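You operate a simulated robot arm through the tools that you are given. There is no shell and no other tool.

You are at the controls of a simulated robot arm. One attempt, no reset.

Task
Refill bath one with fresh water and restart the sound.
Fine: sound off first; drain it dry, shut the drain, then fill to the FILL line.

The check looks at the end state, three seconds after you hand in, the way a careful person would. Anything else that was tipped, shoved, dropped, spilled or broken makes it a failure.

Robot
A 7-joint arm with a two-finger parallel gripper, fixed in place. Base frame: the origin is at the foot of the arm, x ahead of it, y to its left, z up. Lengths are in m, angles in degrees, forces in N, time in s.
With the tool pointing down near the work surface it reaches from about 0.24 to 0.68 m from the base axis. Its first joint turns from -66.0 to 66.0 degrees. Payload 1.57 kg.
The tool frame sits at the grasp point between the pads (the TCP): z along the fingers, y along the line on which they close. The tips reach 0.03 m beyond it. Largest opening 0.11 m; finger width 0.024, thickness 0.012; the body of the gripper, 0.048 by 0.112 m, starts 0.078 m behind the TCP.
Orientation is told as [roll, pitch, yaw] about the base's x, y, z axes, in that order, counted from this pose: with the fingers straight down and closing along the base's y, the tool's x points along the base's -x, its y along +y and its z along -z.

Tools
- The arm moves only by the tool send_rows. Its argument "rows" is a list of rows, each an object of numbers (a shift or turn left out is 0, a gripper value left out holds the last): "dx", "dy", "dz": the shift along the tool's x, y, z in units of 150 mm (1.0 is 150 mm); "rx", "ry", "rz": the turn, a rotation vector about the tool's x, y, z in units of 60 degrees (1.0 is 60 degrees); "claw": the closure in counts, from 0 (fully open) to 255 (shut). In form: [{"dx": .., "dy": .., "dz": .., "rx": .., "ry": .., "rz": .., "claw": ..}, ...]. A call has 1 to 20 rows; each row is the pose to reach, as a shift and turn from the pose commanded when the call began, along the tool's axes at that moment. A call with a number of a shift or a turn outside -1 to 1 is refused whole. Rows are played at 5 a second. More than 0.05 m and 8.6 degrees between two rows, or a gripper value outside its range, and nothing of the call is played. A pose out of reach is approached as far as the arm can. The call stops where the force on the tool passes 70 N (or 10 N more than at its start, if that is more) or the arm is blocked; 0.2 s more then pass. Each finger travels about 0.108 m/s and halts on what it meets, pressing with about 39 N; the grip force reading is that of the motor and also rises with nothing between the fingers. The clock runs only during rows and for 0.2 s after the last one: add rows that repeat a pose to give the fingers time. It gives the time, the measured TCP pose, the force on the tool (base axes), the opening and the grip force at its end, in the units of the frame above (readings bear some noise), with the torque about the TCP (base axes, N m) and any sound that the robot's microphone picked up.
- Cameras (640 x 400 px; columns grow to the right, rows downward): "scene" is fixed at [0.1526, -0.3744, 1.4191]; the picture's right is [0.90, -0.43, 0.00], its down [-0.21, -0.44, -0.87] and it looks along [0.37, 0.79, -0.49] (base axes); focal length 323 px, centre (320, 200). "wrist" rides on the gripper at [0.07, 0.016, -0.141] in the tool frame; the picture's right is [-0.23, 0.97, 0.00], its down [-0.86, -0.20, -0.48] and it looks along [-0.47, -0.11, 0.88] (tool axes); focal length 222 px, centre (320, 200). There is no depth. A picture from a camera that has moved, and an enlarged one, comes with that camera's place and axes in the base frame and with its lens. The place of the scene camera against the robot may be out by one fixed shift of up to 0.012 m in any direction.
- capture(camera): a new picture of that camera. No time passes.
- close_up(camera, box): a new picture of the part [left, top, right, bottom] of that camera's present view, enlarged. No time passes.
- job_done(): hands the job in; it is judged then, once.

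Places have to be worked out from the pictures, the camera data and where the tool is seen. Open the gripper and draw the arm clear of the work before you hand the job in, unless the task says otherwise.

The tools are called by a JSON object that holds its "op" and its "data". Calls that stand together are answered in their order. send_rows: Moves the arm, as the interface text tells. Its arguments: {"type":"object","properties":{"rows":{"type":"array","items":{"type":"object","properties":{"dx":{"type":"number"},"dy":{"type":"number"},"dz":{"type":"number"},"rx":{"type":"number"},"ry":{"type":"number"},"rz":{"type":"number"},"claw":{"type":"number"}}}}},"required":["rows"]} The other tools are called the same way: capture (camera) takes a picture; close_up (camera, box) takes an enlarged picture of a part of a camera's view; job_done () hands the job in.

At the start:

```text
time_s: 0.0
eef_pos: [0.4084, 0.1213, 0.9945]
tool_rot: [0.0, 0.1, 0.0]
ft_force: [-0.2, -0.3, -0.3]
torque: [0.0, -0.02, 0.0]
grip_width: 0.1101
grasp_force: 0.0
```

scene: 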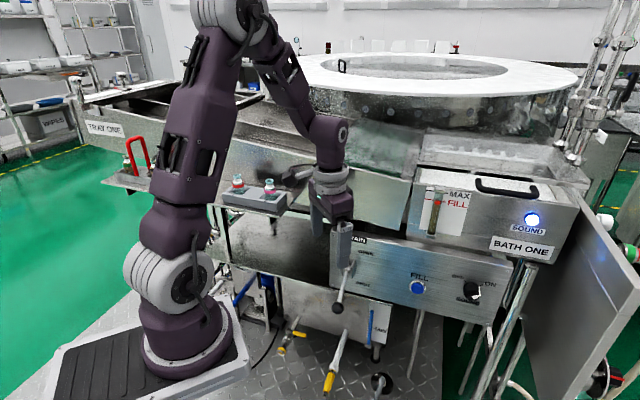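
wrist: 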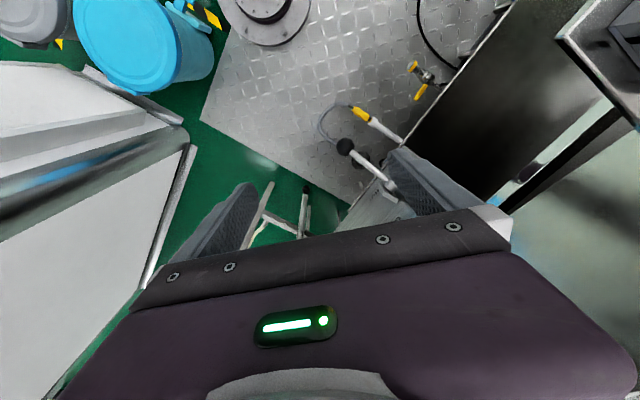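

I'll begin by looking closely at the panel, gauge and drain parts of the scene.

{"op": "close_up", "data": {"camera": "scene", "box": [320, 220, 540, 350]}}

{"op": "close_up", "data": {"camera": "scene", "box": [400, 160, 600, 280]}}

{"op": "close_up", "data": {"camera": "scene", "box": [220, 220, 420, 400]}}

{"op": "close_up", "data": {"camera": "scene", "box": [80, 100, 340, 260]}}

```text
2.91 times, centred on (430, 285) of scene
camera zoom: at [0.1526, -0.3744, 1.4191], right [0.9, -0.43, 0.0], down [-0.21, -0.44, -0.87], along [0.37, 0.79, -0.49], focal length 938 px, centre (0, -47)
```

zoom: 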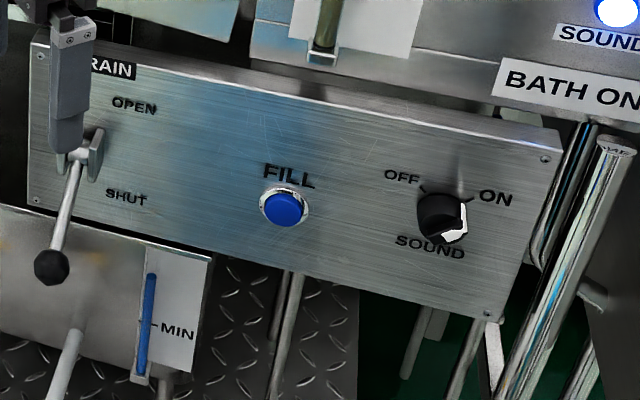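

```text
3.20 times, centred on (500, 220) of scene
camera zoom: at [0.1526, -0.3744, 1.4191], right [0.9, -0.43, 0.0], down [-0.21, -0.44, -0.87], along [0.37, 0.79, -0.49], focal length 1032 px, centre (-256, 136)
```

zoom: 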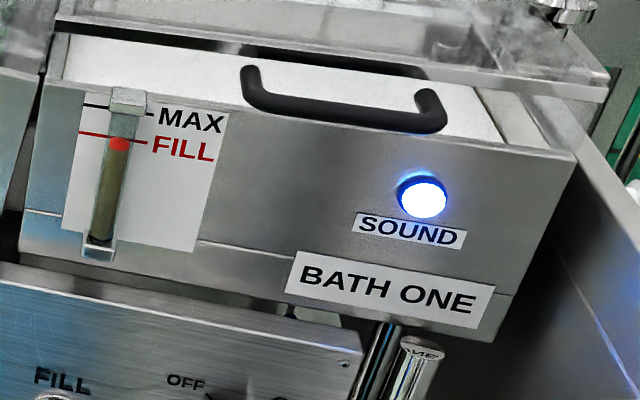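

```text
2.22 times, centred on (320, 310) of scene
camera zoom: at [0.1526, -0.3744, 1.4191], right [0.9, -0.43, 0.0], down [-0.21, -0.44, -0.87], along [0.37, 0.79, -0.49], focal length 717 px, centre (320, -44)
```

zoom: 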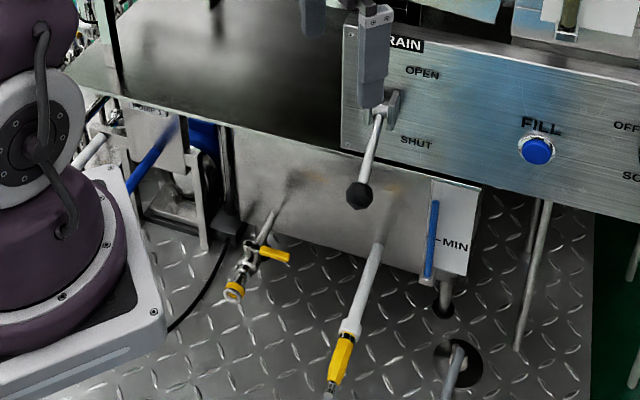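

```text
2.46 times, centred on (210, 180) of scene
camera zoom: at [0.1526, -0.3744, 1.4191], right [0.9, -0.43, 0.0], down [-0.21, -0.44, -0.87], along [0.37, 0.79, -0.49], focal length 794 px, centre (591, 249)
```

zoom: 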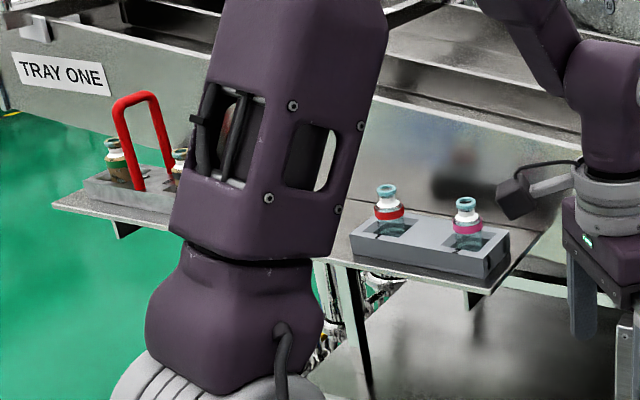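

The lever ball triangulates from both cameras to about (0.449, 0.155, 0.755). The panel looks vertical and faces about (-0.7, -0.7). I'll zoom in further before moving.

{"op": "close_up", "data": {"camera": "scene", "box": [425, 180, 475, 245]}}

{"op": "close_up", "data": {"camera": "scene", "box": [440, 260, 520, 310]}}

{"op": "close_up", "data": {"camera": "scene", "box": [320, 290, 420, 400]}}

{"op": "close_up", "data": {"camera": "scene", "box": [290, 220, 390, 290]}}

{"op": "close_up", "data": {"camera": "wrist", "box": [300, 60, 460, 220]}}

{"op": "close_up", "data": {"camera": "scene", "box": [380, 40, 640, 200]}}

```text
6.15 times, centred on (450, 212) of scene
camera zoom: at [0.1526, -0.3744, 1.4191], right [0.9, -0.43, 0.0], down [-0.21, -0.44, -0.87], along [0.37, 0.79, -0.49], focal length 1985 px, centre (-480, 123)
```

zoom: 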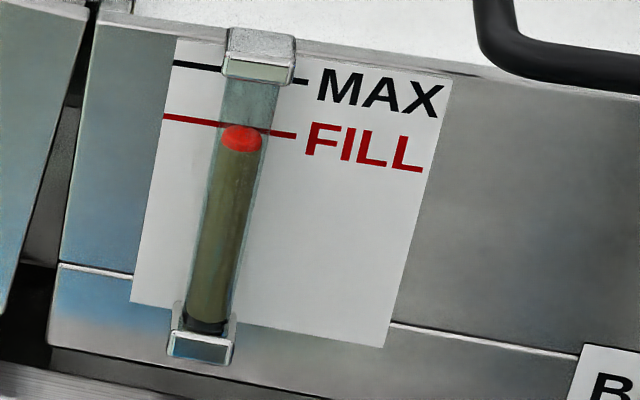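

```text
8.00 times, centred on (480, 285) of scene
camera zoom: at [0.1526, -0.3744, 1.4191], right [0.9, -0.43, 0.0], down [-0.21, -0.44, -0.87], along [0.37, 0.79, -0.49], focal length 2581 px, centre (-960, -480)
```

zoom: 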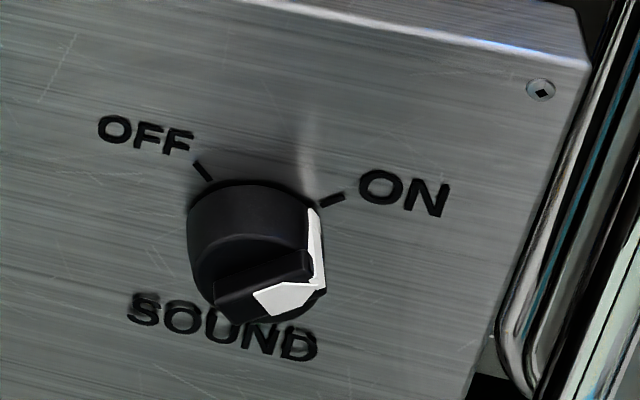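

```text
3.64 times, centred on (370, 345) of scene
camera zoom: at [0.1526, -0.3744, 1.4191], right [0.9, -0.43, 0.0], down [-0.21, -0.44, -0.87], along [0.37, 0.79, -0.49], focal length 1173 px, centre (138, -327)
```

zoom: 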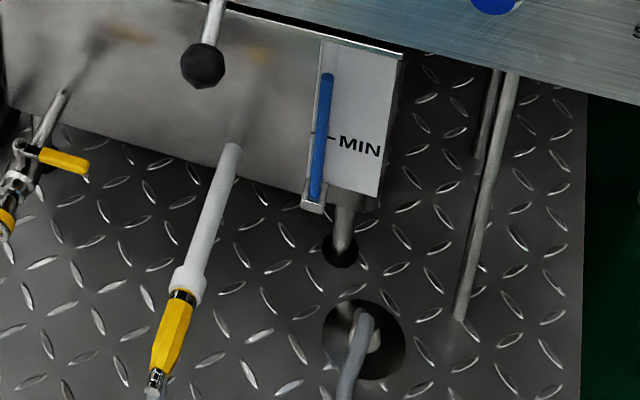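

```text
5.71 times, centred on (340, 255) of scene
camera zoom: at [0.1526, -0.3744, 1.4191], right [0.9, -0.43, 0.0], down [-0.21, -0.44, -0.87], along [0.37, 0.79, -0.49], focal length 1843 px, centre (206, -114)
```

zoom: 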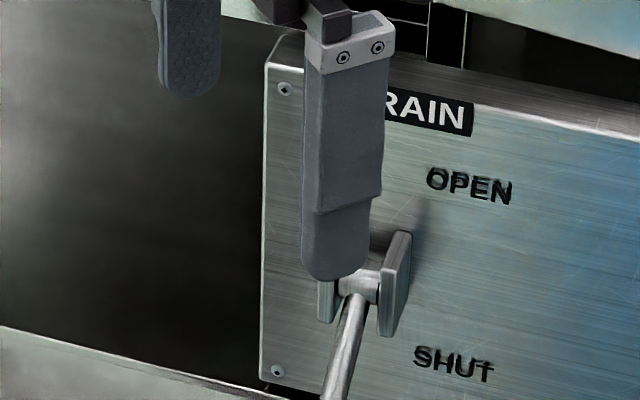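

```text
2.50 times, centred on (380, 140) of wrist
camera zoom: at [0.3391, 0.1378, 1.1381], right [0.23, 0.97, 0.0], down [0.86, -0.2, 0.48], along [0.47, -0.11, -0.88], focal length 555 px, centre (170, 350)
```

zoom: 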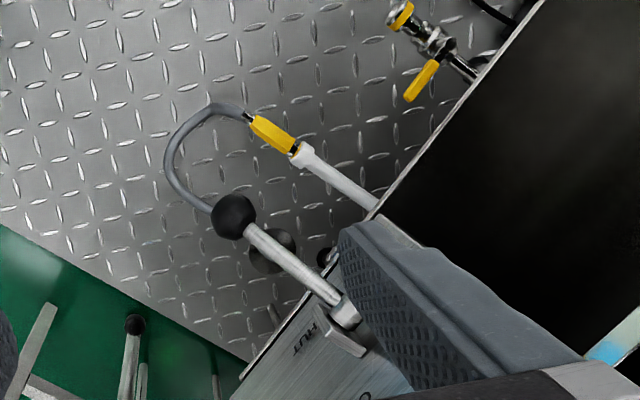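

```text
2.46 times, centred on (510, 120) of scene
camera zoom: at [0.1526, -0.3744, 1.4191], right [0.9, -0.43, 0.0], down [-0.21, -0.44, -0.87], along [0.37, 0.79, -0.49], focal length 794 px, centre (-148, 397)
```

zoom: 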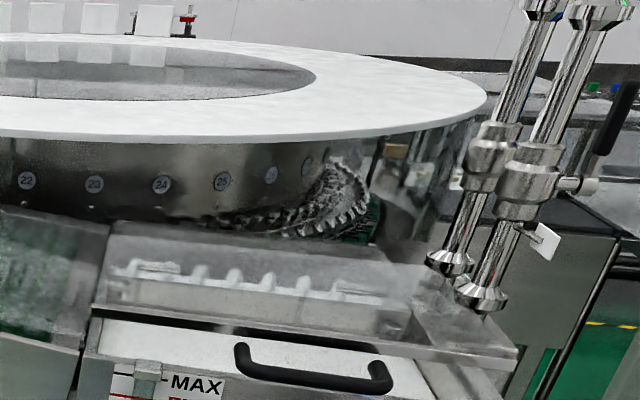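

The drain lever is at SHUT, the knob is at ON and the float sits near FILL. I'll move the arm off to the side and start turning the tool to face the panel along (+0.7, +0.7, 0), which gives a wrist view of the controls.

{"op": "send_rows", "data": {"rows": [{"dx": -0.027, "dy": -0.1, "dz": 0.0267, "rx": -0.0293, "ry": -0.0708, "rz": -0.0293, "claw": 0}, {"dx": -0.053, "dy": -0.2, "dz": 0.0533, "rx": -0.0586, "ry": -0.1416, "rz": -0.0586}, {"dx": -0.08, "dy": -0.3, "dz": 0.08, "rx": -0.0879, "ry": -0.2124, "rz": -0.0879}, {"dx": -0.107, "dy": -0.4, "dz": 0.1067, "rx": -0.1172, "ry": -0.2832, "rz": -0.1172}, {"dx": -0.133, "dy": -0.5, "dz": 0.133, "rx": -0.1465, "ry": -0.354, "rz": -0.1465}, {"dx": -0.16, "dy": -0.6, "dz": 0.16, "rx": -0.1758, "ry": -0.4248, "rz": -0.1758}, {"dx": -0.187, "dy": -0.7, "dz": 0.187, "rx": -0.2051, "ry": -0.4956, "rz": -0.2051}, {"dx": -0.213, "dy": -0.8, "dz": 0.213, "rx": -0.2344, "ry": -0.5664, "rz": -0.2344}, {"dx": -0.24, "dy": -0.9, "dz": 0.24, "rx": -0.2637, "ry": -0.6372, "rz": -0.2637}, {"dx": -0.267, "dy": -1.0, "dz": 0.267, "rx": -0.293, "ry": -0.708, "rz": -0.293}]}}

```text
time_s: 2.2
eef_pos: [0.4578, -0.0278, 0.9545]
tool_rot: [13.2, -44.3, 13.2]
ft_force: [-0.2, -0.4, 0.2]
torque: [-0.02, -0.03, 0.02]
grip_width: 0.1101
grasp_force: 0.1
out of reach, approached as far as the arm can: row 10
```

Row 10 was approached only as far as the arm could reach, so I'll check the pictures.

{"op": "capture", "data": {"camera": "scene"}}

{"op": "capture", "data": {"camera": "wrist"}}

```text
taken
```

scene: 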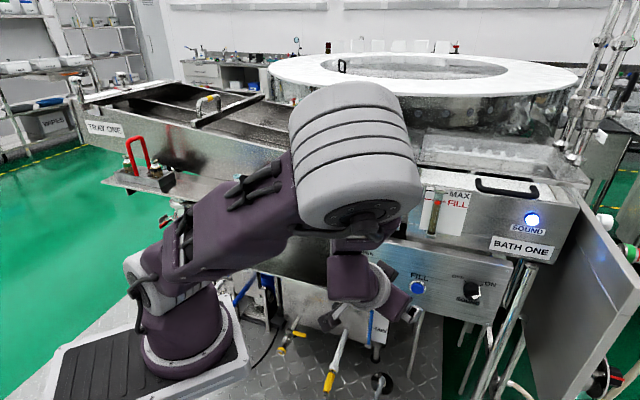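

```text
taken
camera wrist: at [0.3177, -0.0774, 1.0081], right [-0.21, 0.92, 0.32], down [0.38, -0.22, 0.9], along [0.9, 0.31, -0.3], focal length 222 px, centre (320, 200)
```

wrist: 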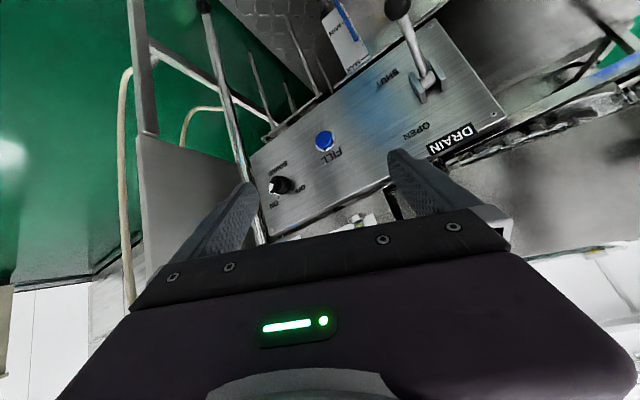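

The cameras agree on FILL at about (0.647, 0.083, 0.80) and the knob at about (0.729, -0.008, 0.83). The arm is folded tightly here, so I'll inspect the controls from this wrist view before moving further out.

{"op": "close_up", "data": {"camera": "wrist", "box": [230, 140, 350, 240]}}

{"op": "close_up", "data": {"camera": "wrist", "box": [340, 0, 520, 160]}}

{"op": "close_up", "data": {"camera": "wrist", "box": [80, 0, 340, 300]}}

{"op": "close_up", "data": {"camera": "scene", "box": [0, 60, 430, 400]}}

{"op": "close_up", "data": {"camera": "scene", "box": [440, 160, 640, 400]}}

```text
4.00 times, centred on (290, 190) of wrist
camera zoom: at [0.3177, -0.0774, 1.0081], right [-0.21, 0.92, 0.32], down [0.38, -0.22, 0.9], along [0.9, 0.31, -0.3], focal length 888 px, centre (440, 240)
```

zoom: 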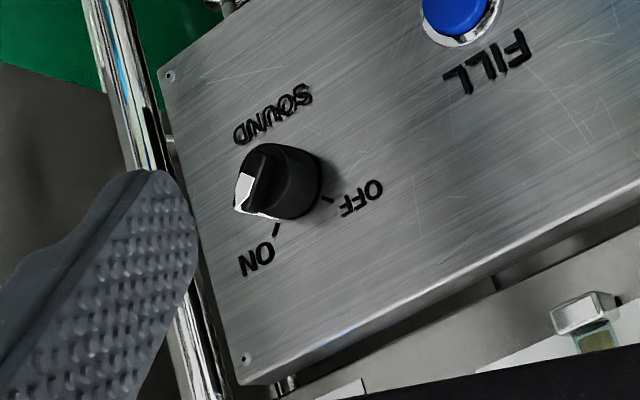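

```text
2.50 times, centred on (430, 80) of wrist
camera zoom: at [0.3177, -0.0774, 1.0081], right [-0.21, 0.92, 0.32], down [0.38, -0.22, 0.9], along [0.9, 0.31, -0.3], focal length 555 px, centre (45, 500)
```

zoom: 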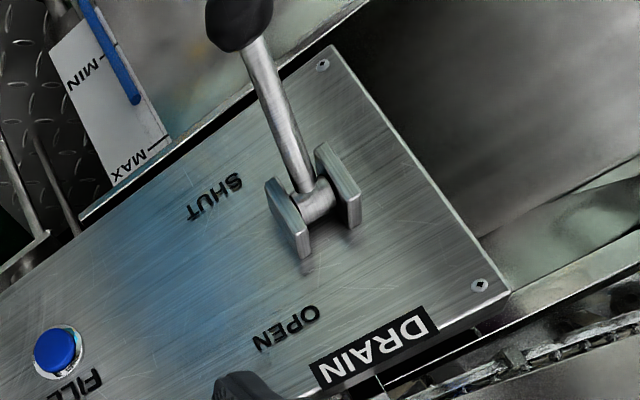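

```text
1.33 times, centred on (210, 150) of wrist
camera zoom: at [0.3177, -0.0774, 1.0081], right [-0.21, 0.92, 0.32], down [0.38, -0.22, 0.9], along [0.9, 0.31, -0.3], focal length 296 px, centre (467, 267)
```

zoom: 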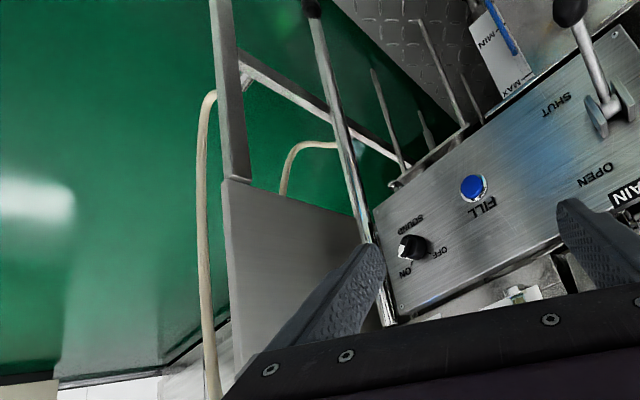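

```text
1.18 times, centred on (215, 230) of scene
camera zoom: at [0.1526, -0.3745, 1.4191], right [0.9, -0.43, 0.0], down [-0.21, -0.44, -0.87], along [0.37, 0.79, -0.49], focal length 380 px, centre (444, 165)
```

zoom: 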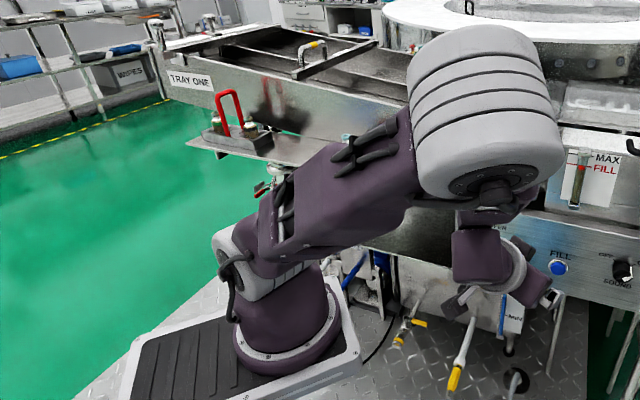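

```text
1.67 times, centred on (540, 280) of scene
camera zoom: at [0.1526, -0.3745, 1.4191], right [0.9, -0.43, 0.0], down [-0.21, -0.44, -0.87], along [0.37, 0.79, -0.49], focal length 538 px, centre (-47, 67)
```

zoom: 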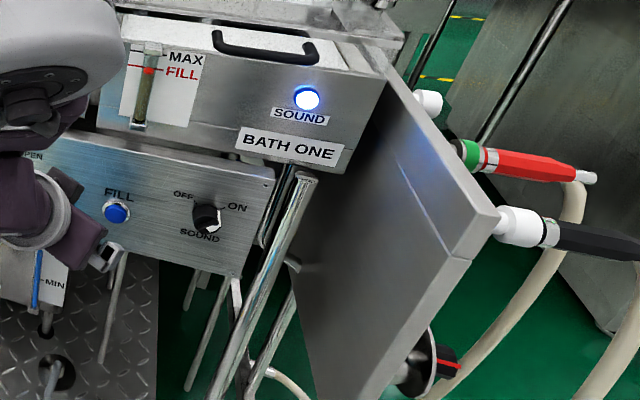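

The post sits just beyond the panel's right edge and in its plane, and the open door stands about 0.14 m right of the knob. I'll finish turning to face the panel while moving to a point about 0.15 m in front of the knob.

{"op": "send_rows", "data": {"rows": [{"dx": -0.0203, "dy": -0.0826, "dz": 0.0761, "rx": -0.0244, "ry": -0.059, "rz": -0.0244}, {"dx": -0.0405, "dy": -0.1652, "dz": 0.1522, "rx": -0.0488, "ry": -0.118, "rz": -0.0488}, {"dx": -0.0608, "dy": -0.2478, "dz": 0.2283, "rx": -0.0733, "ry": -0.177, "rz": -0.0733}, {"dx": -0.081, "dy": -0.3303, "dz": 0.3043, "rx": -0.0977, "ry": -0.236, "rz": -0.0977}, {"dx": -0.1013, "dy": -0.4129, "dz": 0.3804, "rx": -0.1221, "ry": -0.295, "rz": -0.1221}, {"dx": -0.1215, "dy": -0.4955, "dz": 0.4565, "rx": -0.1465, "ry": -0.354, "rz": -0.1465}, {"dx": -0.1418, "dy": -0.5781, "dz": 0.5326, "rx": -0.1709, "ry": -0.413, "rz": -0.1709}, {"dx": -0.162, "dy": -0.6607, "dz": 0.6087, "rx": -0.1953, "ry": -0.472, "rz": -0.1953}, {"dx": -0.1823, "dy": -0.7433, "dz": 0.6848, "rx": -0.2198, "ry": -0.531, "rz": -0.2198}, {"dx": -0.2025, "dy": -0.8258, "dz": 0.7608, "rx": -0.2442, "ry": -0.59, "rz": -0.2442}, {"dx": -0.2228, "dy": -0.9084, "dz": 0.8369, "rx": -0.2686, "ry": -0.649, "rz": -0.2686}, {"dx": -0.243, "dy": -0.991, "dz": 0.913, "rx": -0.293, "ry": -0.708, "rz": -0.293}]}}

```text
time_s: 4.8
eef_pos: [0.6246, -0.1058, 0.8616]
tool_rot: [-174.8, -89.8, -140.2]
ft_force: [0.6, -0.4, 0.7]
torque: [0.0, -0.04, -0.05]
grip_width: 0.11
grasp_force: 0.2
```

The arm reached the pose and the tool is horizontal, facing about 45°. I'll check both views.

{"op": "capture", "data": {"camera": "scene"}}

{"op": "capture", "data": {"camera": "wrist"}}

```text
taken
```

scene: 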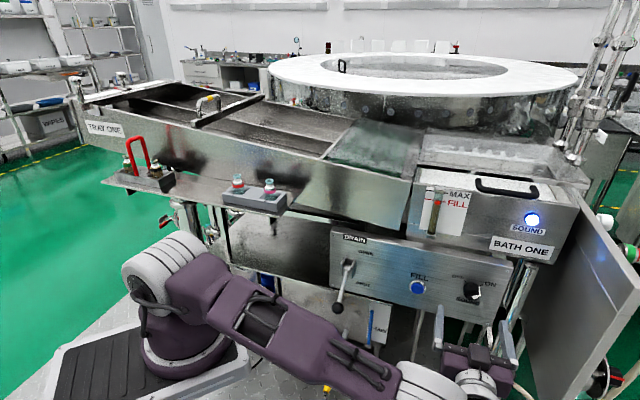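

```text
taken
camera wrist: at [0.5133, -0.1934, 0.7914], right [-0.69, 0.69, 0.23], down [-0.2, -0.48, 0.85], along [0.7, 0.54, 0.47], focal length 222 px, centre (320, 200)
```

wrist: 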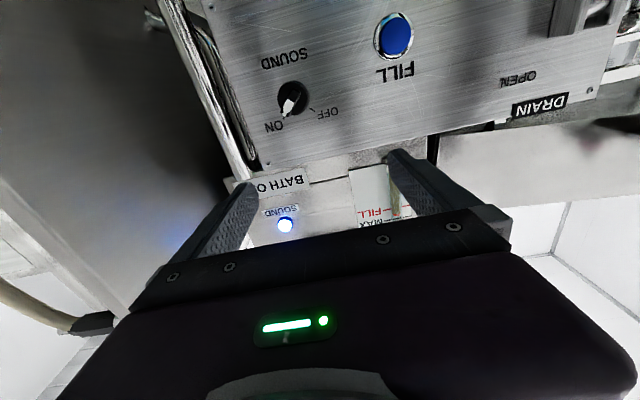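

The scene view of the panel and gauge is now clear. I'll zoom in on the knob from both cameras to locate it and find its bar angle.

{"op": "close_up", "data": {"camera": "wrist", "box": [245, 30, 355, 150]}}

{"op": "close_up", "data": {"camera": "scene", "box": [420, 260, 540, 350]}}

{"op": "close_up", "data": {"camera": "wrist", "box": [330, 0, 620, 220]}}

```text
3.33 times, centred on (300, 90) of wrist
camera zoom: at [0.5133, -0.1934, 0.7914], right [-0.69, 0.69, 0.23], down [-0.2, -0.48, 0.85], along [0.7, 0.54, 0.47], focal length 740 px, centre (387, 567)
```

zoom: 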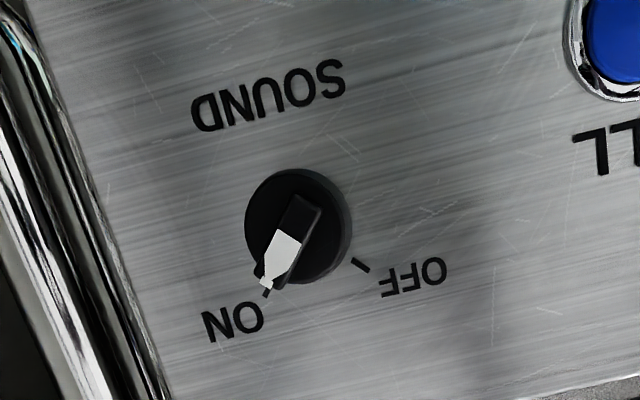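

```text
4.44 times, centred on (480, 305) of scene
camera zoom: at [0.1526, -0.3745, 1.4191], right [0.9, -0.43, 0.0], down [-0.21, -0.44, -0.87], along [0.37, 0.79, -0.49], focal length 1434 px, centre (-391, -267)
```

zoom: 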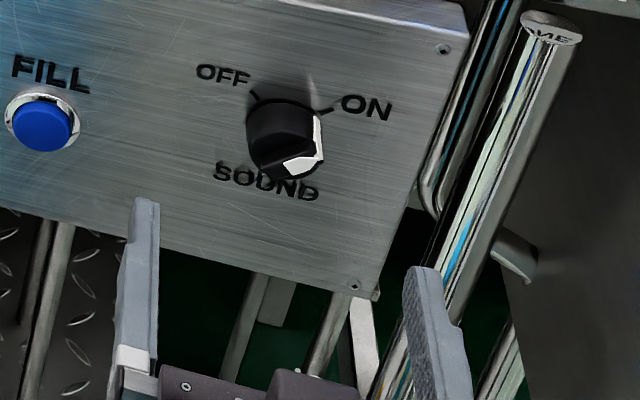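

```text
1.82 times, centred on (475, 110) of wrist
camera zoom: at [0.5133, -0.1934, 0.7914], right [-0.69, 0.69, 0.23], down [-0.2, -0.48, 0.85], along [0.7, 0.54, 0.47], focal length 404 px, centre (38, 364)
```

zoom: 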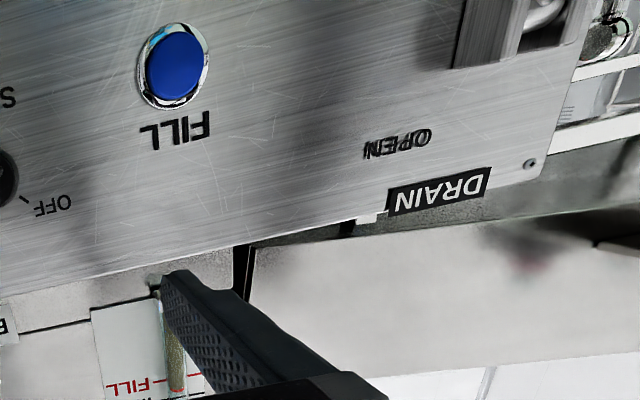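

Triangulating the two ticks from two wrist poses puts the knob axis at about (0.7655, 0.0047, 0.805), with the panel plane at x+y ≈ 0.770. The bar points to ON at 45°. I'll align the hand with the axis at a 0.10 m standoff, roll +45° so the fingers close across the bar, and narrow the opening.

{"op": "send_rows", "data": {"rows": [{"dx": 0.047, "dy": -0.018, "dz": 0.065, "rz": 0.094, "claw": 100}, {"dx": 0.094, "dy": -0.036, "dz": 0.13, "rz": 0.1875}, {"dx": 0.141, "dy": -0.054, "dz": 0.194, "rz": 0.281}, {"dx": 0.189, "dy": -0.072, "dz": 0.259, "rz": 0.375}, {"dx": 0.236, "dy": -0.089, "dz": 0.324, "rz": 0.469}, {"dx": 0.283, "dy": -0.107, "dz": 0.389, "rz": 0.5625}, {"dx": 0.33, "dy": -0.125, "dz": 0.453, "rz": 0.656}, {"dx": 0.377, "dy": -0.143, "dz": 0.518, "rz": 0.75}, {"dx": 0.377, "dy": -0.143, "dz": 0.518, "rz": 0.75}]}}

{"op": "capture", "data": {"camera": "wrist"}}

{"op": "capture", "data": {"camera": "scene"}}

{"op": "close_up", "data": {"camera": "scene", "box": [420, 250, 540, 350]}}

```text
time_s: 6.8
eef_pos: [0.6942, -0.0643, 0.8039]
tool_rot: [90.0, -44.9, -45.0]
ft_force: [-0.3, 0.8, -0.4]
torque: [0.04, 0.01, -0.05]
grip_width: 0.0668
grasp_force: 0.0
```

```text
taken
camera wrist: at [0.5505, -0.1215, 0.7663], right [-0.37, 0.37, 0.85], down [0.19, -0.87, 0.46], along [0.91, 0.33, 0.25], focal length 222 px, centre (320, 200)
```

wrist: 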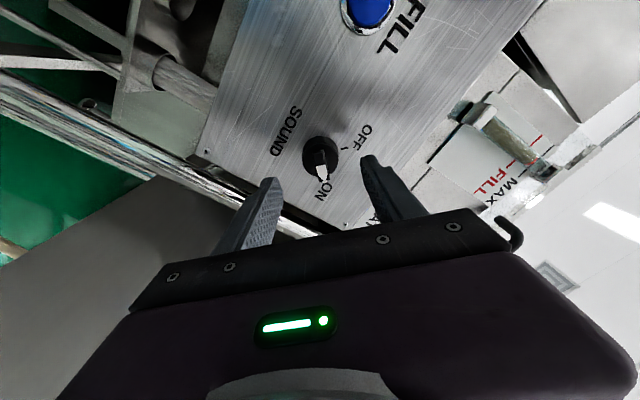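

```text
taken
```

scene: 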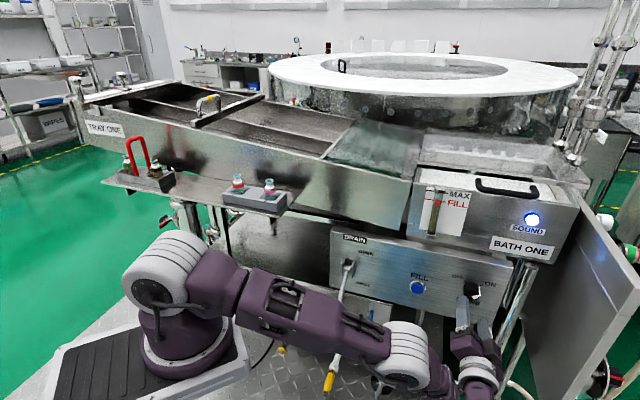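

```text
4.00 times, centred on (480, 300) of scene
camera zoom: at [0.1526, -0.3744, 1.4191], right [0.9, -0.43, 0.0], down [-0.21, -0.44, -0.87], along [0.37, 0.79, -0.49], focal length 1290 px, centre (-320, -200)
```

zoom: 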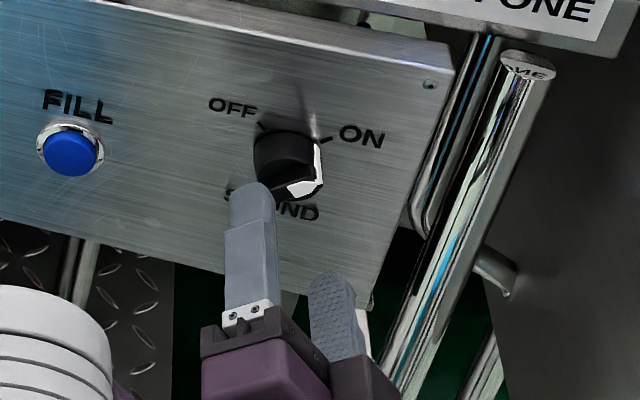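

I'll check the alignment in the wrist view. If the axis is right, the knob base centre should appear near (320, 152).

{"op": "close_up", "data": {"camera": "wrist", "box": [260, 100, 400, 220]}}

```text
3.33 times, centred on (330, 160) of wrist
camera zoom: at [0.5505, -0.1215, 0.7663], right [-0.37, 0.37, 0.85], down [0.19, -0.87, 0.46], along [0.91, 0.33, 0.25], focal length 740 px, centre (287, 333)
```

zoom: 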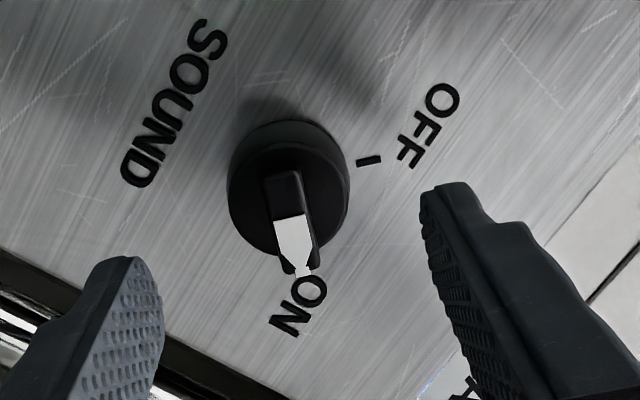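

The alignment is good to about 1 mm. I'll advance straight along the tool axis until the tips are about 1 cm from the panel, around the knob.

{"op": "send_rows", "data": {"rows": [{"dz": 0.067}, {"dz": 0.133}, {"dz": 0.2}, {"dz": 0.267}, {"dz": 0.333}, {"dz": 0.393}, {"dz": 0.393}]}}

{"op": "close_up", "data": {"camera": "wrist", "box": [240, 100, 400, 220]}}

{"op": "close_up", "data": {"camera": "scene", "box": [420, 250, 540, 350]}}

```text
time_s: 8.4
eef_pos: [0.7361, -0.0228, 0.8024]
tool_rot: [90.0, -45.0, -45.1]
ft_force: [-0.4, 0.2, 0.6]
torque: [-0.01, -0.01, 0.0]
grip_width: 0.0668
grasp_force: 0.1
```

```text
3.33 times, centred on (320, 160) of wrist
camera zoom: at [0.5927, -0.0802, 0.7662], right [-0.37, 0.37, 0.85], down [0.19, -0.87, 0.46], along [0.91, 0.33, 0.25], focal length 740 px, centre (320, 333)
```

zoom: 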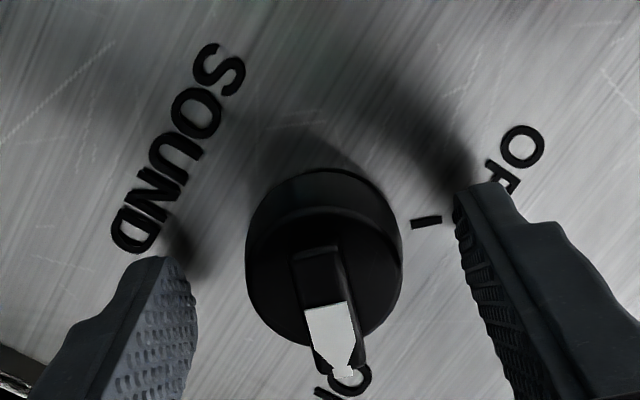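

```text
4.00 times, centred on (480, 300) of scene
camera zoom: at [0.1526, -0.3744, 1.4191], right [0.9, -0.43, 0.0], down [-0.21, -0.44, -0.87], along [0.37, 0.79, -0.49], focal length 1290 px, centre (-320, -200)
```

zoom: 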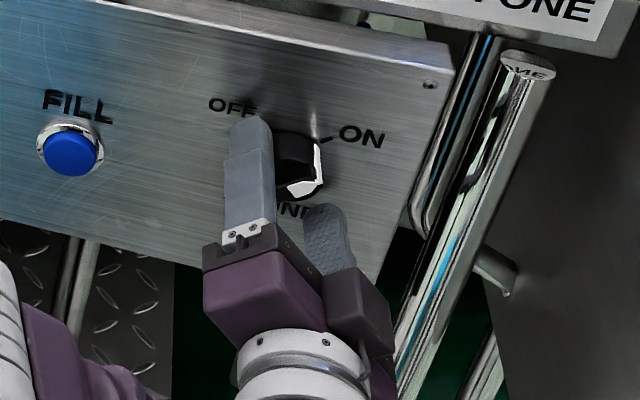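

The knob is centred between the fingers, with the tips about 1 cm off the panel. I'll go 4 mm deeper and close on it.

{"op": "send_rows", "data": {"rows": [{"dz": 0.027}, {"dz": 0.027, "claw": 160}, {"dz": 0.027, "claw": 190}, {"dz": 0.027, "claw": 255}, {"dz": 0.027, "claw": 255}, {"dz": 0.027, "claw": 255}]}}

{"op": "close_up", "data": {"camera": "wrist", "box": [240, 100, 400, 220]}}

```text
time_s: 9.8
eef_pos: [0.7379, -0.0198, 0.804]
tool_rot: [90.1, -45.0, -45.0]
ft_force: [-5.4, 4.9, 4.7]
torque: [0.14, -0.14, 0.28]
grip_width: 0.0385
grasp_force: 44.7
```

```text
3.33 times, centred on (320, 160) of wrist
camera zoom: at [0.5953, -0.0769, 0.7663], right [-0.37, 0.37, 0.85], down [0.19, -0.87, 0.46], along [0.91, 0.33, 0.25], focal length 740 px, centre (320, 333)
```

zoom: 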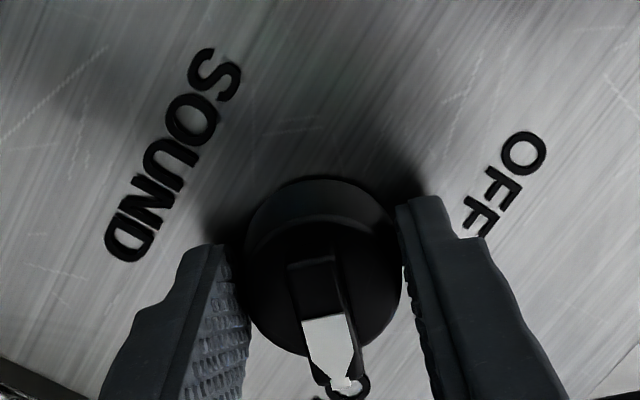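

The fingers hold the knob (0.0385 m wide). I'll turn it counter-clockwise, seen from the front, with a first -60° about the tool axis.

{"op": "send_rows", "data": {"rows": [{"rz": -0.1}, {"rz": -0.2}, {"rz": -0.3}, {"rz": -0.4}, {"rz": -0.5}, {"rz": -0.6}, {"rz": -0.7}, {"rz": -0.8}, {"rz": -0.9}, {"rz": -1.0}]}}

{"op": "close_up", "data": {"camera": "wrist", "box": [240, 100, 400, 220]}}

{"op": "close_up", "data": {"camera": "scene", "box": [400, 160, 600, 310]}}

```text
time_s: 12.0
eef_pos: [0.739, -0.0209, 0.8036]
tool_rot: [-90.1, -74.8, 135.0]
ft_force: [25.1, 9.8, 4.8]
torque: [-0.31, 0.39, -0.43]
grip_width: 0.039
grasp_force: 44.6
```

```text
3.33 times, centred on (320, 160) of wrist
camera zoom: at [0.6406, -0.1224, 0.7323], right [-0.71, 0.71, -0.04], down [-0.36, -0.32, 0.88], along [0.61, 0.63, 0.48], focal length 740 px, centre (320, 333)
```

zoom: 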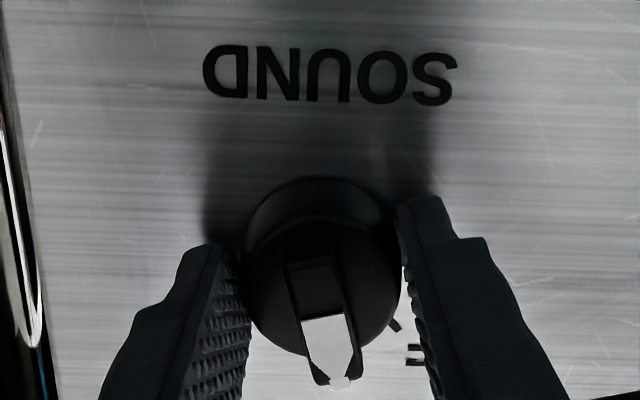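

```text
2.67 times, centred on (500, 235) of scene
camera zoom: at [0.1531, -0.3742, 1.4191], right [0.9, -0.43, 0.0], down [-0.21, -0.44, -0.87], along [0.37, 0.79, -0.49], focal length 860 px, centre (-160, 107)
```

zoom: 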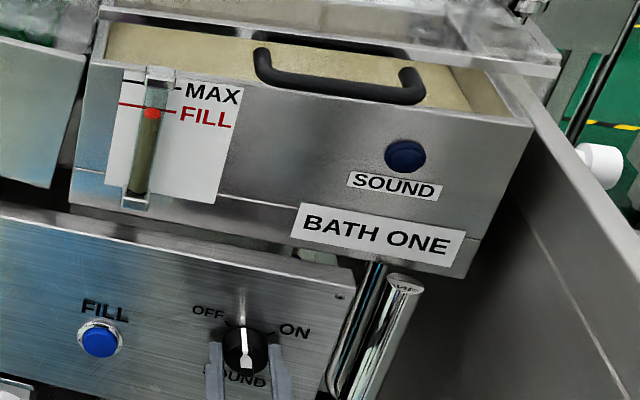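

The knob turns with the hand and the SOUND lamp is now off, but the pointer isn't at the OFF mark yet. I'll turn the remaining 30°.

{"op": "send_rows", "data": {"rows": [{"rz": -0.1}, {"rz": -0.2}, {"rz": -0.3}, {"rz": -0.4}, {"rz": -0.5}, {"rz": -0.5}]}}

{"op": "close_up", "data": {"camera": "wrist", "box": [240, 100, 400, 220]}}

{"op": "close_up", "data": {"camera": "scene", "box": [400, 160, 600, 310]}}

```text
time_s: 13.4
eef_pos: [0.7388, -0.0212, 0.8035]
tool_rot: [-90.2, -44.9, 134.9]
ft_force: [29.8, -4.0, 11.1]
torque: [0.08, 0.05, -0.6]
grip_width: 0.0389
grasp_force: 44.2
```

```text
3.33 times, centred on (320, 160) of wrist
camera zoom: at [0.6658, -0.1478, 0.7433], right [-0.6, 0.6, -0.53], down [-0.67, -0.01, 0.74], along [0.44, 0.8, 0.41], focal length 740 px, centre (320, 333)
```

zoom: 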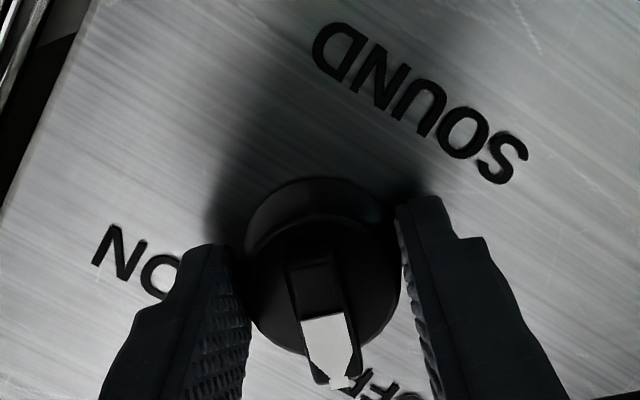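

```text
2.67 times, centred on (500, 235) of scene
camera zoom: at [0.153, -0.3745, 1.419], right [0.9, -0.43, 0.0], down [-0.21, -0.44, -0.87], along [0.37, 0.79, -0.49], focal length 860 px, centre (-160, 107)
```

zoom: 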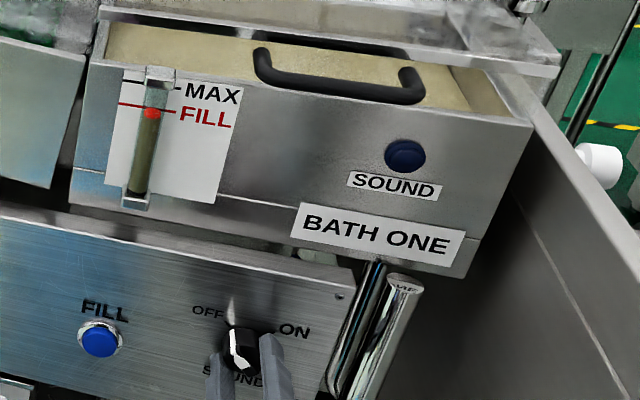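

The pointer is at OFF and the lamp is dark. I'll open the fingers and back straight off the knob.

{"op": "send_rows", "data": {"rows": [{"claw": 170}, {"claw": 100}, {"claw": 90}, {"claw": 90, "dz": -0.067}, {"dz": -0.133}, {"dz": -0.233}, {"dz": -0.333}, {"dz": -0.467}, {"dz": -0.6}, {"dz": -0.733}, {"dz": -0.867}, {"dz": -1.0}]}}

{"op": "capture", "data": {"camera": "wrist"}}

{"op": "close_up", "data": {"camera": "scene", "box": [320, 200, 520, 340]}}

```text
time_s: 16.0
eef_pos: [0.632, -0.1263, 0.8047]
tool_rot: [-90.0, -45.1, 135.0]
ft_force: [-0.1, 0.2, -0.4]
torque: [-0.01, 0.05, -0.01]
grip_width: 0.0712
grasp_force: 0.1
```

```text
taken
camera wrist: at [0.5582, -0.2534, 0.7436], right [-0.6, 0.6, -0.53], down [-0.67, -0.01, 0.75], along [0.44, 0.8, 0.41], focal length 222 px, centre (320, 200)
```

wrist: 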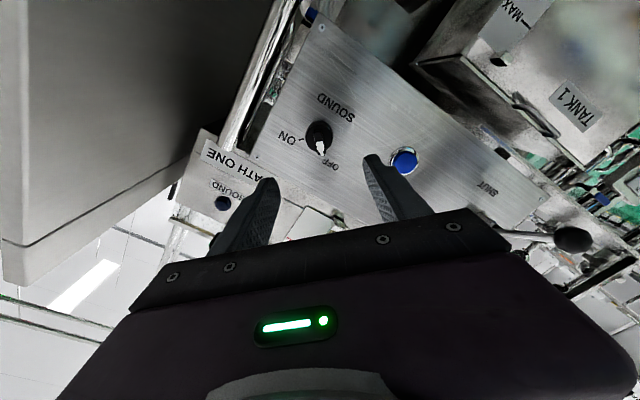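

```text
2.86 times, centred on (420, 270) of scene
camera zoom: at [0.1526, -0.3744, 1.4191], right [0.9, -0.43, 0.0], down [-0.21, -0.44, -0.87], along [0.37, 0.79, -0.49], focal length 922 px, centre (34, 0)
```

zoom: 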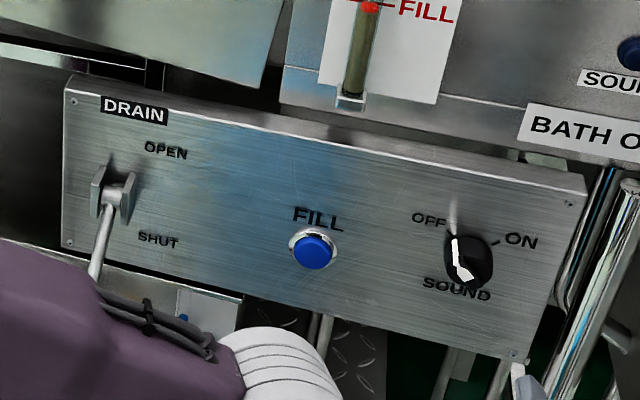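

The sound is off. From two wrist views the lever ball is at about (0.458, 0.158, 0.728) and its pivot at about (0.514, 0.214, 0.80), so the lever swings in a vertical plane normal to the panel. I'll grip the ball from above with the tool down and yawed 45°, starting by rolling back and retreating from the panel.

{"op": "send_rows", "data": {"rows": [{"dx": -0.088, "dy": -0.013, "dz": -0.017, "rz": 0.107, "claw": 60}, {"dx": -0.176, "dy": -0.027, "dz": -0.035, "rz": 0.214}, {"dx": -0.264, "dy": -0.04, "dz": -0.052, "rz": 0.321}, {"dx": -0.352, "dy": -0.054, "dz": -0.069, "rz": 0.429}, {"dx": -0.44, "dy": -0.067, "dz": -0.086, "rz": 0.536}, {"dx": -0.528, "dy": -0.081, "dz": -0.104, "rz": 0.643}, {"dx": -0.616, "dy": -0.094, "dz": -0.121, "rz": 0.75}]}}

```text
time_s: 17.6
eef_pos: [0.58, -0.1005, 0.8796]
tool_rot: [111.9, -89.9, -66.8]
ft_force: [0.6, -0.1, -0.3]
torque: [0.05, 0.02, 0.0]
grip_width: 0.0842
grasp_force: 0.0
```

The arm is at (0.58, -0.10, 0.88) with the tool level. Next I'll pitch it 45° downward while moving left toward the lever.

{"op": "send_rows", "data": {"rows": [{"dx": -0.058, "dy": 0.0825, "dz": 0.035, "ry": 0.094}, {"dx": -0.117, "dy": 0.165, "dz": 0.071, "ry": 0.1875}, {"dx": -0.175, "dy": 0.2475, "dz": 0.106, "ry": 0.281}, {"dx": -0.233, "dy": 0.33, "dz": 0.141, "ry": 0.375}, {"dx": -0.292, "dy": 0.4125, "dz": 0.177, "ry": 0.469}, {"dx": -0.35, "dy": 0.495, "dz": 0.212, "ry": 0.5625}, {"dx": -0.408, "dy": 0.5775, "dz": 0.248, "ry": 0.656}, {"dx": -0.467, "dy": 0.66, "dz": 0.283, "ry": 0.75}]}}

{"op": "capture", "data": {"camera": "scene"}}

```text
time_s: 19.4
eef_pos: [0.5395, -0.0008, 0.9493]
tool_rot: [0.0, -44.9, 45.1]
ft_force: [-0.2, 0.3, 0.1]
torque: [0.0, 0.0, -0.02]
grip_width: 0.0845
grasp_force: 0.1
```

```text
taken
```

scene: 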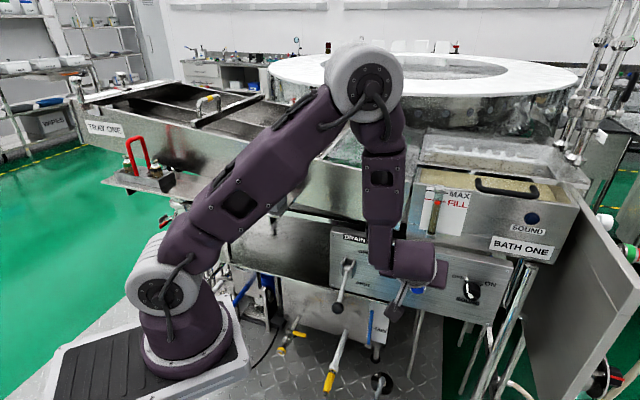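

The arm is behaving well. I'll continue pitching to straight down, arriving above and in front of the lever at about (0.47, 0.13, 0.94).

{"op": "send_rows", "data": {"rows": [{"dx": -0.019, "dy": 0.118, "dz": 0.031, "ry": 0.094}, {"dx": -0.038, "dy": 0.236, "dz": 0.062, "ry": 0.1875}, {"dx": -0.057, "dy": 0.354, "dz": 0.093, "ry": 0.281}, {"dx": -0.0765, "dy": 0.4715, "dz": 0.124, "ry": 0.375}, {"dx": -0.096, "dy": 0.589, "dz": 0.155, "ry": 0.469}, {"dx": -0.115, "dy": 0.707, "dz": 0.186, "ry": 0.5625}, {"dx": -0.134, "dy": 0.825, "dz": 0.217, "ry": 0.656}, {"dx": -0.153, "dy": 0.943, "dz": 0.248, "ry": 0.75}]}}

{"op": "capture", "data": {"camera": "scene"}}

{"op": "capture", "data": {"camera": "wrist"}}

```text
time_s: 21.2
eef_pos: [0.4715, 0.1297, 0.94]
tool_rot: [0.0, 0.0, 45.0]
ft_force: [-0.4, -0.1, -0.1]
torque: [-0.05, -0.01, -0.01]
grip_width: 0.0844
grasp_force: 0.0
```

```text
taken
```

scene: 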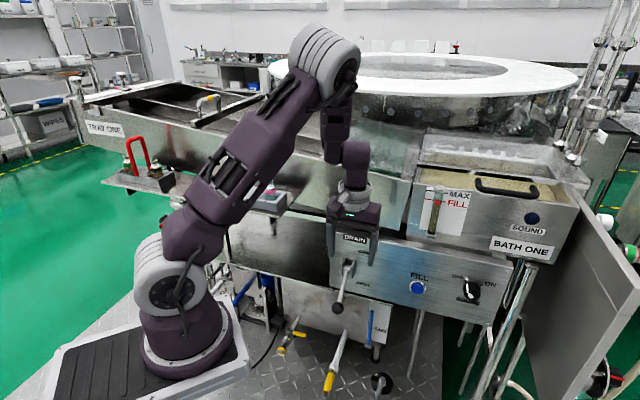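

```text
taken
camera wrist: at [0.4112, 0.0922, 1.0814], right [-0.53, 0.85, 0.0], down [0.75, 0.46, 0.48], along [0.41, 0.25, -0.88], focal length 222 px, centre (320, 200)
```

wrist: 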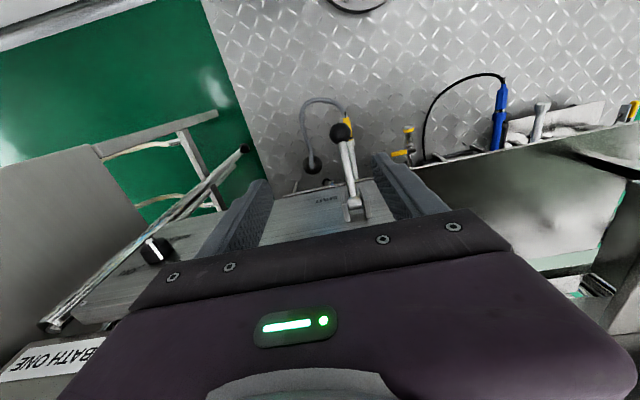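

The ball triangulates again to about (0.457, 0.158, 0.728). I'll shift over it and lower until the fingertips are just above it.

{"op": "send_rows", "data": {"rows": [{"dx": -0.022, "dy": 0.067, "dz": 0.1}, {"dx": -0.044, "dy": 0.135, "dz": 0.2}, {"dx": -0.065, "dy": 0.202, "dz": 0.3}, {"dx": -0.065, "dy": 0.202, "dz": 0.43}, {"dx": -0.065, "dy": 0.202, "dz": 0.56}, {"dx": -0.065, "dy": 0.202, "dz": 0.69}, {"dx": -0.065, "dy": 0.202, "dz": 0.82}, {"dx": -0.065, "dy": 0.202, "dz": 0.933}]}}

{"op": "capture", "data": {"camera": "wrist"}}

{"op": "close_up", "data": {"camera": "scene", "box": [280, 200, 440, 340]}}

```text
time_s: 23.0
eef_pos: [0.4554, 0.1578, 0.797]
tool_rot: [0.0, -0.1, 45.0]
ft_force: [0.6, 0.5, 0.2]
torque: [0.01, -0.01, -0.02]
grip_width: 0.0842
grasp_force: 0.1
```

```text
taken
camera wrist: at [0.3945, 0.119, 0.939], right [-0.53, 0.85, 0.0], down [0.74, 0.46, 0.48], along [0.41, 0.25, -0.88], focal length 222 px, centre (320, 200)
```

wrist: 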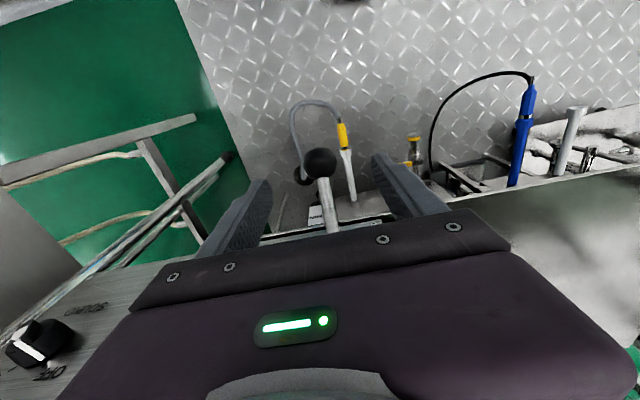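

```text
2.86 times, centred on (360, 270) of scene
camera zoom: at [0.1526, -0.3745, 1.4191], right [0.9, -0.43, 0.0], down [-0.21, -0.44, -0.87], along [0.37, 0.79, -0.49], focal length 922 px, centre (206, 0)
```

zoom: 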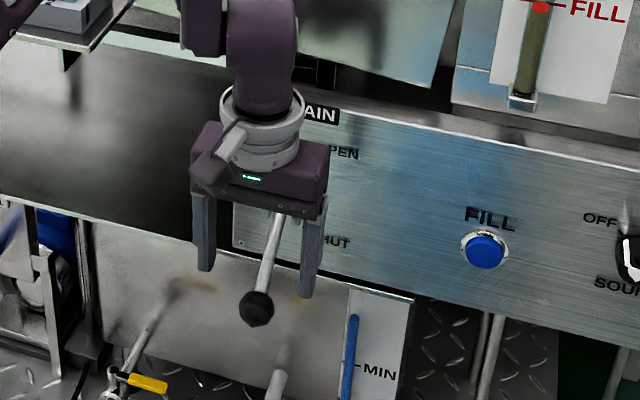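

The ball is centred between the fingers. I'll lower 0.069 m to put the pads at the ball centre, then close.

{"op": "send_rows", "data": {"rows": [{"dz": 0.1}, {"dz": 0.2}, {"dz": 0.3}, {"dz": 0.4}, {"dz": 0.46}, {"dz": 0.46, "claw": 130}, {"dz": 0.46, "claw": 170}, {"dz": 0.46, "claw": 255}, {"dz": 0.46, "claw": 255}, {"dz": 0.46, "claw": 255}]}}

{"op": "capture", "data": {"camera": "wrist"}}

{"op": "close_up", "data": {"camera": "scene", "box": [280, 200, 440, 340]}}

```text
time_s: 25.2
eef_pos: [0.4581, 0.1576, 0.7305]
tool_rot: [-0.1, 0.0, 44.8]
ft_force: [13.1, -10.2, -3.3]
torque: [-0.25, 0.19, -0.02]
grip_width: 0.0351
grasp_force: 42.1
```

```text
taken
camera wrist: at [0.3962, 0.1201, 0.8716], right [-0.53, 0.85, 0.0], down [0.75, 0.46, 0.48], along [0.41, 0.25, -0.88], focal length 222 px, centre (320, 200)
```

wrist: 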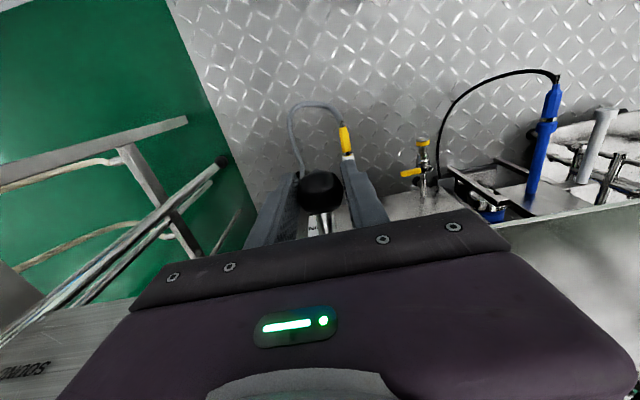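

```text
2.86 times, centred on (360, 270) of scene
camera zoom: at [0.1529, -0.3746, 1.419], right [0.9, -0.43, 0.0], down [-0.21, -0.44, -0.87], along [0.37, 0.79, -0.49], focal length 922 px, centre (206, 0)
```

zoom: 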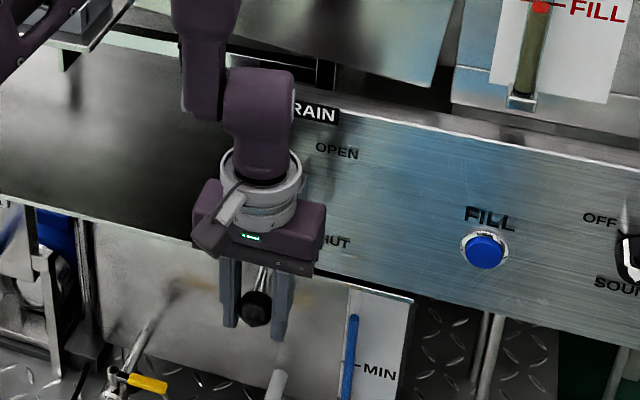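

The ball is gripped (0.035 m wide). I'll swing it up along its arc about the pivot, radius ~0.107 m, first to level.

{"op": "send_rows", "data": {"rows": [{"dx": 0.047, "dz": -0.058}, {"dx": 0.0877, "dz": -0.1206}, {"dx": 0.1216, "dz": -0.1872}, {"dx": 0.1484, "dz": -0.2569}, {"dx": 0.1677, "dz": -0.329}, {"dx": 0.1793, "dz": -0.4027}, {"dx": 0.1833, "dz": -0.4773}]}}

{"op": "close_up", "data": {"camera": "scene", "box": [280, 180, 480, 340]}}

{"op": "capture", "data": {"camera": "wrist"}}

```text
time_s: 26.8
eef_pos: [0.4371, 0.1366, 0.801]
tool_rot: [-0.1, 0.1, 44.8]
ft_force: [34.8, -16.5, -12.6]
torque: [-0.94, 0.67, -0.2]
grip_width: 0.0351
grasp_force: 42.4
```

```text
2.50 times, centred on (380, 260) of scene
camera zoom: at [0.1535, -0.3747, 1.4189], right [0.9, -0.43, 0.0], down [-0.21, -0.44, -0.87], along [0.37, 0.79, -0.49], focal length 806 px, centre (170, 50)
```

zoom: 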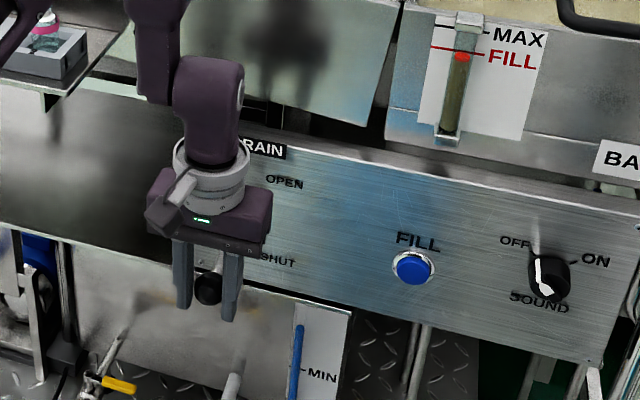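

```text
taken
camera wrist: at [0.3765, 0.1004, 0.9426], right [-0.53, 0.85, 0.0], down [0.75, 0.46, 0.48], along [0.41, 0.25, -0.88], focal length 222 px, centre (320, 200)
```

wrist: 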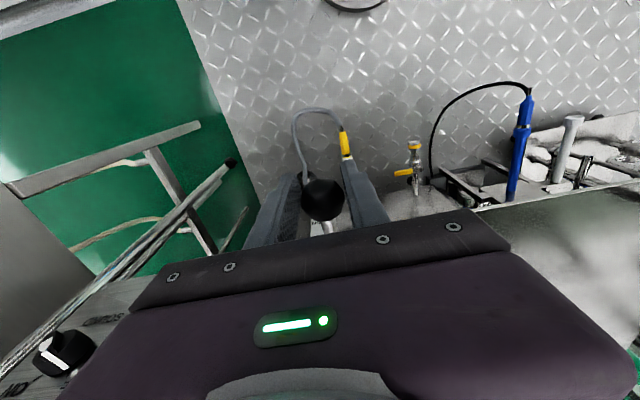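

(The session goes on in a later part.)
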